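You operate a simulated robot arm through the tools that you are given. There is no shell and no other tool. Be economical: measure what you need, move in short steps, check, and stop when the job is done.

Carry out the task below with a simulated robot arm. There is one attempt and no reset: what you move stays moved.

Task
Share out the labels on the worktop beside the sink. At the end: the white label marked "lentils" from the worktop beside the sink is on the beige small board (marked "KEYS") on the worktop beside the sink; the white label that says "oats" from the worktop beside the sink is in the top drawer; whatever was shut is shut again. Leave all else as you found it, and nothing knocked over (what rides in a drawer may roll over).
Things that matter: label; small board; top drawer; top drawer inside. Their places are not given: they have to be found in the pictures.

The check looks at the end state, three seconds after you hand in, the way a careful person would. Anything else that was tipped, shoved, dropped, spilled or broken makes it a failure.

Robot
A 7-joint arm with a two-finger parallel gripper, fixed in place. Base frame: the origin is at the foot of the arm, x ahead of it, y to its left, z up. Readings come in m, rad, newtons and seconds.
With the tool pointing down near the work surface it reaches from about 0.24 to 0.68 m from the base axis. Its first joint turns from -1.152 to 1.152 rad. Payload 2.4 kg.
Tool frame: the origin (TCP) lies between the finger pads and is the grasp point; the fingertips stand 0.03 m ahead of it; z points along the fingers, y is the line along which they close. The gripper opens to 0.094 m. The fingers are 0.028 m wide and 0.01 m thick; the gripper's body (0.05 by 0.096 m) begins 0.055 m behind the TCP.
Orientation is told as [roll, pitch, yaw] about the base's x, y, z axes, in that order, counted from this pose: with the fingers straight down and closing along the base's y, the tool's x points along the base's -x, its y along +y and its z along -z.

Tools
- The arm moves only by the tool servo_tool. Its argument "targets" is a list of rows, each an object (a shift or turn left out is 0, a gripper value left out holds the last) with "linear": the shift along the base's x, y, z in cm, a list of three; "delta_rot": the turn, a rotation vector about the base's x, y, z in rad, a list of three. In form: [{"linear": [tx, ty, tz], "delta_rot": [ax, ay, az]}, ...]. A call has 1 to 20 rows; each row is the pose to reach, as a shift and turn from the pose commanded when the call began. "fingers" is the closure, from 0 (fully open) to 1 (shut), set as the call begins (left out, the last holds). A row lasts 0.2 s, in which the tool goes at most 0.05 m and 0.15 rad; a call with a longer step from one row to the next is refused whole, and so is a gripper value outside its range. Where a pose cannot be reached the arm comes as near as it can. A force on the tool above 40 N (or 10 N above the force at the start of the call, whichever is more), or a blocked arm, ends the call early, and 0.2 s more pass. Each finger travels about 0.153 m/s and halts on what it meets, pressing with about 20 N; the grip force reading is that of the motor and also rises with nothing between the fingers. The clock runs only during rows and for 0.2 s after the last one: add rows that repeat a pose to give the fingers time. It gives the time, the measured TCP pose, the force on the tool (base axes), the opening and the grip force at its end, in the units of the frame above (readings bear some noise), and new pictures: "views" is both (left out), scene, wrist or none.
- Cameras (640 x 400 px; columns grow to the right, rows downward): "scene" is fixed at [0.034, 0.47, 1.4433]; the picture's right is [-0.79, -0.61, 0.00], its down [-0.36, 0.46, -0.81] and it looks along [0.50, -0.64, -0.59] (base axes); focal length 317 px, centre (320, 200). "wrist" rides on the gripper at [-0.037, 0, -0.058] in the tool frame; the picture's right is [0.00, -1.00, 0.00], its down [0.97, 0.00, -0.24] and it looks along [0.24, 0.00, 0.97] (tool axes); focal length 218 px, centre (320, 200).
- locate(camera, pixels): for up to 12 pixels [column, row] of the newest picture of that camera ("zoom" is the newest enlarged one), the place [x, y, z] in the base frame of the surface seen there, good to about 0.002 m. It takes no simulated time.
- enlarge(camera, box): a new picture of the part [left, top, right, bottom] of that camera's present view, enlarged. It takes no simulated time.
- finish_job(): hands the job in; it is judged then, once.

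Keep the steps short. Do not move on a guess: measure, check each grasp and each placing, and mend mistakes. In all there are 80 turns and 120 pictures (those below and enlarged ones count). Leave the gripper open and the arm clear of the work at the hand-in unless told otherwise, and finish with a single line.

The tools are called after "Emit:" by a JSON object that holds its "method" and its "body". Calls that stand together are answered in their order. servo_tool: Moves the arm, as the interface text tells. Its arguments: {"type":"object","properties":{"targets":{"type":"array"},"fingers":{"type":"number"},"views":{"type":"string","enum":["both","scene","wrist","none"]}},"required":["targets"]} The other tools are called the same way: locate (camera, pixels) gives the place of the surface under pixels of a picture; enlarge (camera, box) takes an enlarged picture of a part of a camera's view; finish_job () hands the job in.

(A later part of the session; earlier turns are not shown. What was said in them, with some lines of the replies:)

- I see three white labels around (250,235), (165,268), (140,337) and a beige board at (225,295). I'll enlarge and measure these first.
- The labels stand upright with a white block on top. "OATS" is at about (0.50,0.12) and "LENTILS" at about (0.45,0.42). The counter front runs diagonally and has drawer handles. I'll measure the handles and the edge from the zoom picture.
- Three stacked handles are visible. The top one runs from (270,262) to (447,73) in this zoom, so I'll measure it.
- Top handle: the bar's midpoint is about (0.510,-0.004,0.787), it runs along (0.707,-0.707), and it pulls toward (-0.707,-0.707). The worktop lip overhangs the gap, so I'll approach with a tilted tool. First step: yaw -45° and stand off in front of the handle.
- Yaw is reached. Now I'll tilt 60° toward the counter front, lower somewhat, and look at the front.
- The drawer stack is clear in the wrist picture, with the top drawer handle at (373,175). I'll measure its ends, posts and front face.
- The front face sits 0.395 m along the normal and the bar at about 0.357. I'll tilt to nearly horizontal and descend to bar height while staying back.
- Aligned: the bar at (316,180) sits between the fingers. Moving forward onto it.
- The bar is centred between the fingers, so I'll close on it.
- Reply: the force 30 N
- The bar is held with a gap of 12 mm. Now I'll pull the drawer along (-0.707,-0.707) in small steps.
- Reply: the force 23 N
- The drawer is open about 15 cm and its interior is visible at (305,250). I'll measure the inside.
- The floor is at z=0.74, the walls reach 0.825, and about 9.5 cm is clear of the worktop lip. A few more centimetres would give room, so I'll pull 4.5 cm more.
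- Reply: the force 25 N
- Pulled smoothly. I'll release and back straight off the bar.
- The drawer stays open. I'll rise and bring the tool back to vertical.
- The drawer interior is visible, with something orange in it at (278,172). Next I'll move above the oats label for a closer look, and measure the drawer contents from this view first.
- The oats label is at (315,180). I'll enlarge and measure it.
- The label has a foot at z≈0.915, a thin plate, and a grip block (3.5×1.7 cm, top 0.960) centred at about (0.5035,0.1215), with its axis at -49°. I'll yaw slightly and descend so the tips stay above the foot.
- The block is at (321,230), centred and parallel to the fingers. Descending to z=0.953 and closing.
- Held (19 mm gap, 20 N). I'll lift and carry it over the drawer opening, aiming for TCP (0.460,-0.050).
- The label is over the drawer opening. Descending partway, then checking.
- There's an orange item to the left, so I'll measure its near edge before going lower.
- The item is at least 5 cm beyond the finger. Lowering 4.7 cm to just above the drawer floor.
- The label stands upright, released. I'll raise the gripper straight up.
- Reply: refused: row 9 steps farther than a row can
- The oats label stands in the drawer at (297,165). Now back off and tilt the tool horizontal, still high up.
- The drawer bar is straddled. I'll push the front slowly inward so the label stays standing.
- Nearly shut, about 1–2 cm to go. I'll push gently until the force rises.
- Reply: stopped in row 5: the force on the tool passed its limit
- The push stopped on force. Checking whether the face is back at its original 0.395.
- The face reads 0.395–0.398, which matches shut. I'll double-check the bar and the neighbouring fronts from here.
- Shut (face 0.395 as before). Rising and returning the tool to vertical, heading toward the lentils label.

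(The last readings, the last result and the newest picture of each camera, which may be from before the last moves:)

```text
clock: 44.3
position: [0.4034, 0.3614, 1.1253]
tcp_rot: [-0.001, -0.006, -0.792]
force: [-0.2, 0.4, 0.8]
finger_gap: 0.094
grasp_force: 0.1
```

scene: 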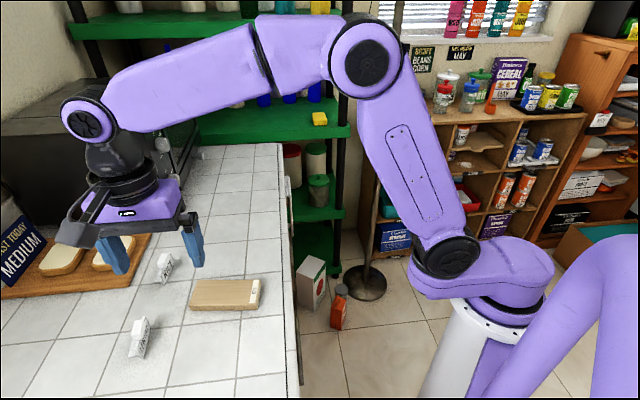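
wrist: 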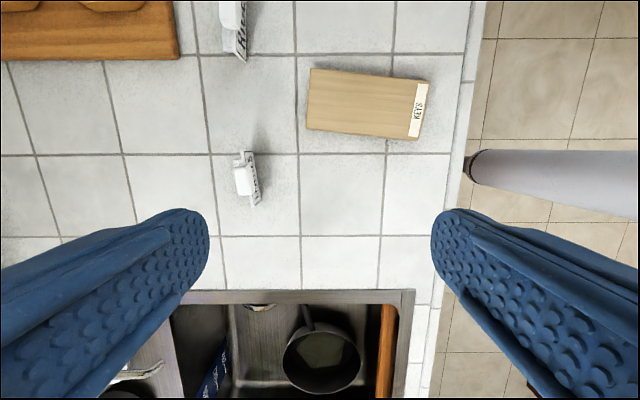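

Lentils label at (246,178), board at (367,104), and the sink lies below. I'll enlarge and measure both.

Emit:
{"method": "enlarge", "body": {"camera": "wrist", "box": [210, 140, 290, 220]}}

Emit:
{"method": "locate", "body": {"camera": "wrist", "pixels": [[237, 170], [248, 168], [240, 180], [237, 192], [248, 195], [243, 154], [257, 200], [312, 72], [428, 84], [306, 128], [417, 139], [367, 105]]}}

```text
5.00 times, centred on (250, 180) of wrist
```

zoom: 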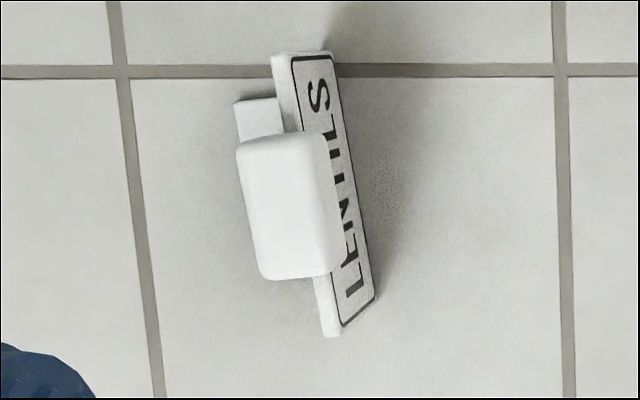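

```text
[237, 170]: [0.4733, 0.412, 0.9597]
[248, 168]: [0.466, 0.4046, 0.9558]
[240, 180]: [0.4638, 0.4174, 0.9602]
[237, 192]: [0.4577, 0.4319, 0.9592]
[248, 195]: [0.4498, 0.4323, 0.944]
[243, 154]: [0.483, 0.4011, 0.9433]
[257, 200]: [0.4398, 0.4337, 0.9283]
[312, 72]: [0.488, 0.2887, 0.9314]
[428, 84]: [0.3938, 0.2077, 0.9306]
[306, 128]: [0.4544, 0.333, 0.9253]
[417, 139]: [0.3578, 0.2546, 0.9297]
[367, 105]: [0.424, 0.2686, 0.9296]
```

Now precise points on the block and plate.

Emit:
{"method": "locate", "body": {"camera": "zoom", "pixels": [[278, 60], [326, 332], [245, 155], [265, 268], [318, 145], [335, 255], [282, 205], [258, 110], [300, 58], [340, 330]]}}

```text
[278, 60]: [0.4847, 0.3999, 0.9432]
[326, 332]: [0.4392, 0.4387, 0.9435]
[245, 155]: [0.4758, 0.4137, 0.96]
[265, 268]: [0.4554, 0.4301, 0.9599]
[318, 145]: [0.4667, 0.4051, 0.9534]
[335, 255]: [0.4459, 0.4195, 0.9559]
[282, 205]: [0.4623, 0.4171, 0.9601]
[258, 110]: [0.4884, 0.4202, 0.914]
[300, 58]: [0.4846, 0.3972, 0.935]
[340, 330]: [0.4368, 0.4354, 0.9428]
```

Block centre (0.461,0.417) with axis at about -39°. Board centre is (0.4235,0.271) with its long axis at +41° and top at 0.930. Moving above the label, aligned.

Emit:
{"method": "servo_tool", "body": {"targets": [{"linear": [2, 2, 0], "delta_rot": [0, 0, 0.055]}, {"linear": [4, 4, 0], "delta_rot": [0, 0, 0.11]}, {"linear": [5.8, 5.6, -1], "delta_rot": [0, 0, 0.11]}, {"linear": [5.8, 5.6, -5], "delta_rot": [0, 0, 0.11]}, {"linear": [5.8, 5.6, -9], "delta_rot": [0, 0, 0.11]}, {"linear": [5.8, 5.6, -13.5], "delta_rot": [0, 0, 0.11]}, {"linear": [5.8, 5.6, -13.5], "delta_rot": [0, 0, 0.11]}], "fingers": 0.2, "views": "wrist"}}

```text
clock: 45.9
position: [0.4621, 0.4172, 0.9908]
tcp_rot: [0.002, -0.005, -0.679]
force: [0.2, 0.0, 0.2]
finger_gap: 0.0751
grasp_force: 0.0
```

wrist: 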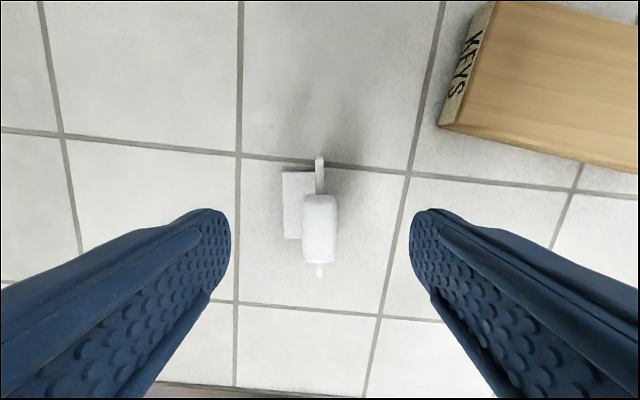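

Centred and aligned at (320,228). Descend and close.

Emit:
{"method": "servo_tool", "body": {"targets": [{"linear": [-0.1, 0, -1.8]}, {"linear": [-0.1, 0, -3.75]}, {"linear": [-0.1, 0, -3.75]}], "views": "none"}}

Emit:
{"method": "servo_tool", "body": {"targets": [{}, {}, {}], "fingers": 1, "views": "wrist"}}

```text
clock: 46.7
position: [0.4606, 0.4175, 0.9539]
tcp_rot: [0.001, -0.005, -0.681]
force: [0.5, 0.8, -0.1]
finger_gap: 0.0751
grasp_force: 0.1
```

```text
clock: 47.5
position: [0.4605, 0.4172, 0.9548]
tcp_rot: [0.0, -0.006, -0.679]
force: [1.2, -0.1, -0.4]
finger_gap: 0.0193
grasp_force: 19.6
```

wrist: 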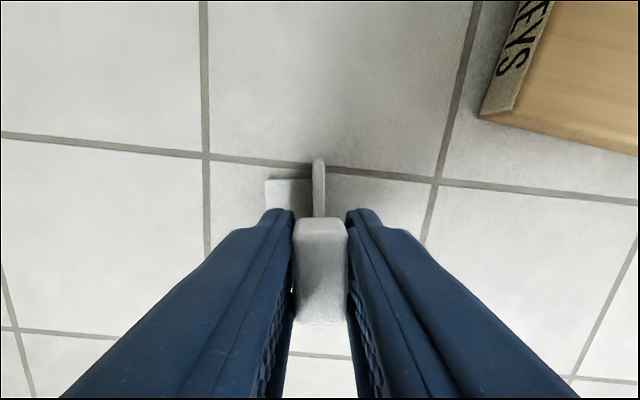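

Held (19 mm). Lift, rotate to lie along the board, and carry over it.

Emit:
{"method": "servo_tool", "body": {"targets": [{"linear": [0, 0, 2.5]}, {"linear": [0, 0, 6]}, {"linear": [0, 0, 10]}, {"linear": [-0.2, -1.4, 10], "delta_rot": [0, 0, 0.139]}, {"linear": [-0.5, -2.8, 10], "delta_rot": [0, 0, 0.278]}, {"linear": [-0.8, -4.2, 10], "delta_rot": [0, 0, 0.417]}, {"linear": [-1, -5.6, 10], "delta_rot": [0, 0, 0.556]}, {"linear": [-1.3, -7, 10], "delta_rot": [0, 0, 0.695]}, {"linear": [-1.5, -8.4, 10], "delta_rot": [0, 0, 0.834]}, {"linear": [-1.8, -9.8, 10], "delta_rot": [0, 0, 0.973]}, {"linear": [-2, -11.2, 10], "delta_rot": [0, 0, 1.112]}, {"linear": [-2.3, -12.6, 10], "delta_rot": [0, 0, 1.251]}, {"linear": [-2.55, -14.4, 10], "delta_rot": [0, 0, 1.39]}, {"linear": [-2.55, -14.4, 10], "delta_rot": [0, 0, 1.39]}]}}

```text
clock: 50.5
position: [0.4361, 0.2737, 1.0539]
tcp_rot: [0.0, -0.006, 0.711]
force: [0.3, 0.5, -0.1]
finger_gap: 0.0192
grasp_force: 19.5
```

scene: 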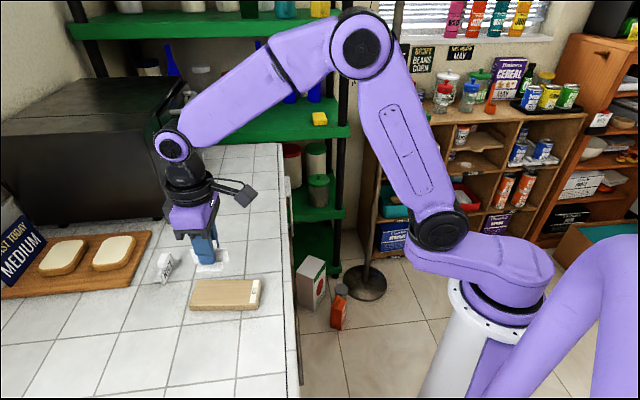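
wrist: 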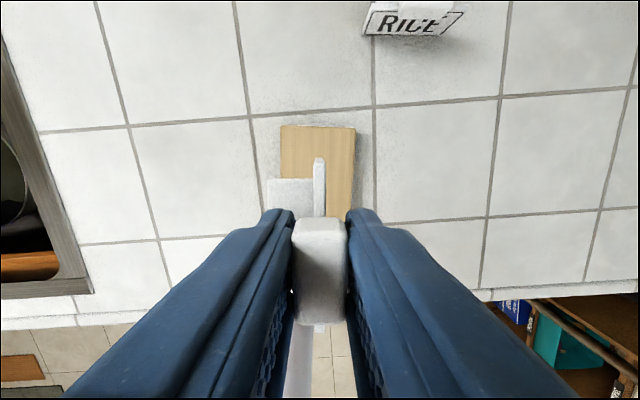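

The label is over the board with the footprint centred by my numbers. Descend to just above the board surface.

Emit:
{"method": "servo_tool", "body": {"targets": [{"linear": [0, 0, -3]}, {"linear": [0, 0, -5.5]}, {"linear": [0, 0, -6.8]}, {"linear": [0, 0, -7.7]}, {"linear": [0, 0, -7.7]}]}}

```text
clock: 51.7
position: [0.4344, 0.2737, 0.9762]
tcp_rot: [0.001, -0.006, 0.71]
force: [-1.1, -0.1, -0.2]
finger_gap: 0.0193
grasp_force: 19.5
```

scene: 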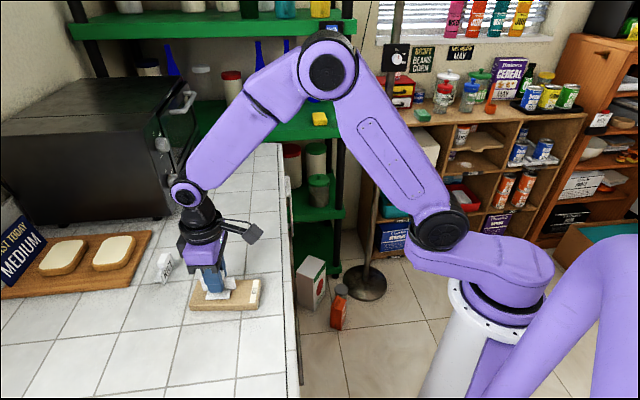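
wrist: 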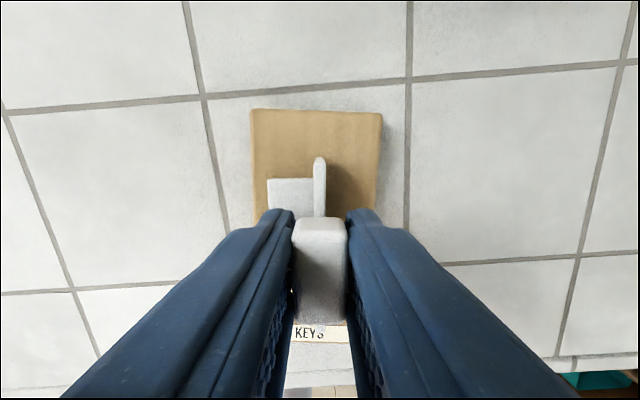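

Foot is within the board (left edge 267 against the board's 253). Lower 1 mm, then release gently.

Emit:
{"method": "servo_tool", "body": {"targets": [{"linear": [0, 0, -0.1]}, {"linear": [0, 0, -0.1]}], "views": "none"}}

Emit:
{"method": "servo_tool", "body": {"targets": [{}, {}], "fingers": 0.5, "views": "wrist"}}

```text
clock: 52.3
position: [0.4354, 0.2735, 0.9745]
tcp_rot: [0.003, -0.005, 0.711]
force: [-0.1, 0.2, -0.4]
finger_gap: 0.0191
grasp_force: 20.1
```

```text
clock: 52.9
position: [0.4341, 0.2741, 0.9757]
tcp_rot: [0.0, -0.003, 0.71]
force: [0.0, -0.6, -0.7]
finger_gap: 0.0468
grasp_force: 0.0
```

wrist: 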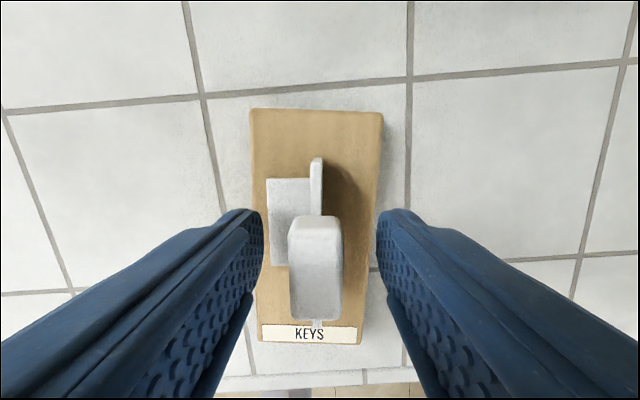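

The label is standing on the board. Rise straight up, then back away.

Emit:
{"method": "servo_tool", "body": {"targets": [{"linear": [0, 0, 2]}, {"linear": [0, 0, 5]}, {"linear": [0, 0, 9]}, {"linear": [0, 0, 13]}, {"linear": [0, 0, 17]}, {"linear": [0, -4, 17]}, {"linear": [0, -8, 17]}, {"linear": [0, -12, 17]}, {"linear": [0, -16, 17]}, {"linear": [0, -20, 17]}, {"linear": [0, -24, 17]}, {"linear": [0, -28, 17]}, {"linear": [0, -28, 17]}], "fingers": 0}}

```text
clock: 55.7
position: [0.4355, -0.0067, 1.1446]
tcp_rot: [0.001, -0.006, 0.711]
force: [-0.2, 0.9, -0.2]
finger_gap: 0.0938
grasp_force: 0.0
```

scene: 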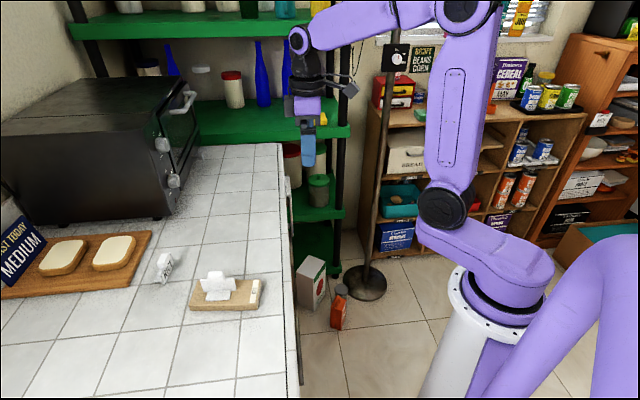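
wrist: 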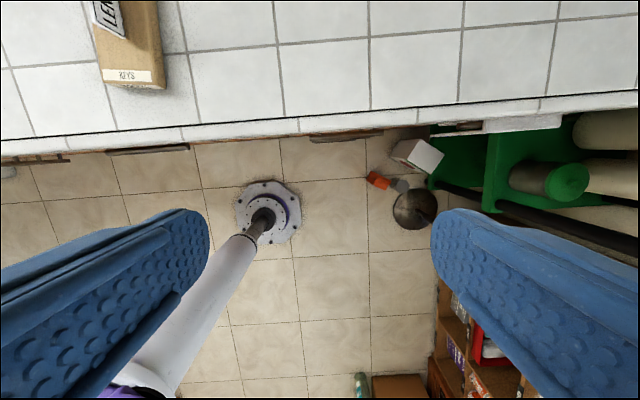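

The drawer is shut, lentils stands on the board, the rice label and board haven't moved, and the arm is clear and open. Handing in.

Emit:
{"method": "finish_job", "body": {}}

```text
The job is handed in.
```

The "lentils" label is standing on the KEYS board, the "oats" label is in the top drawer with the drawer shut again, and nothing else was disturbed.
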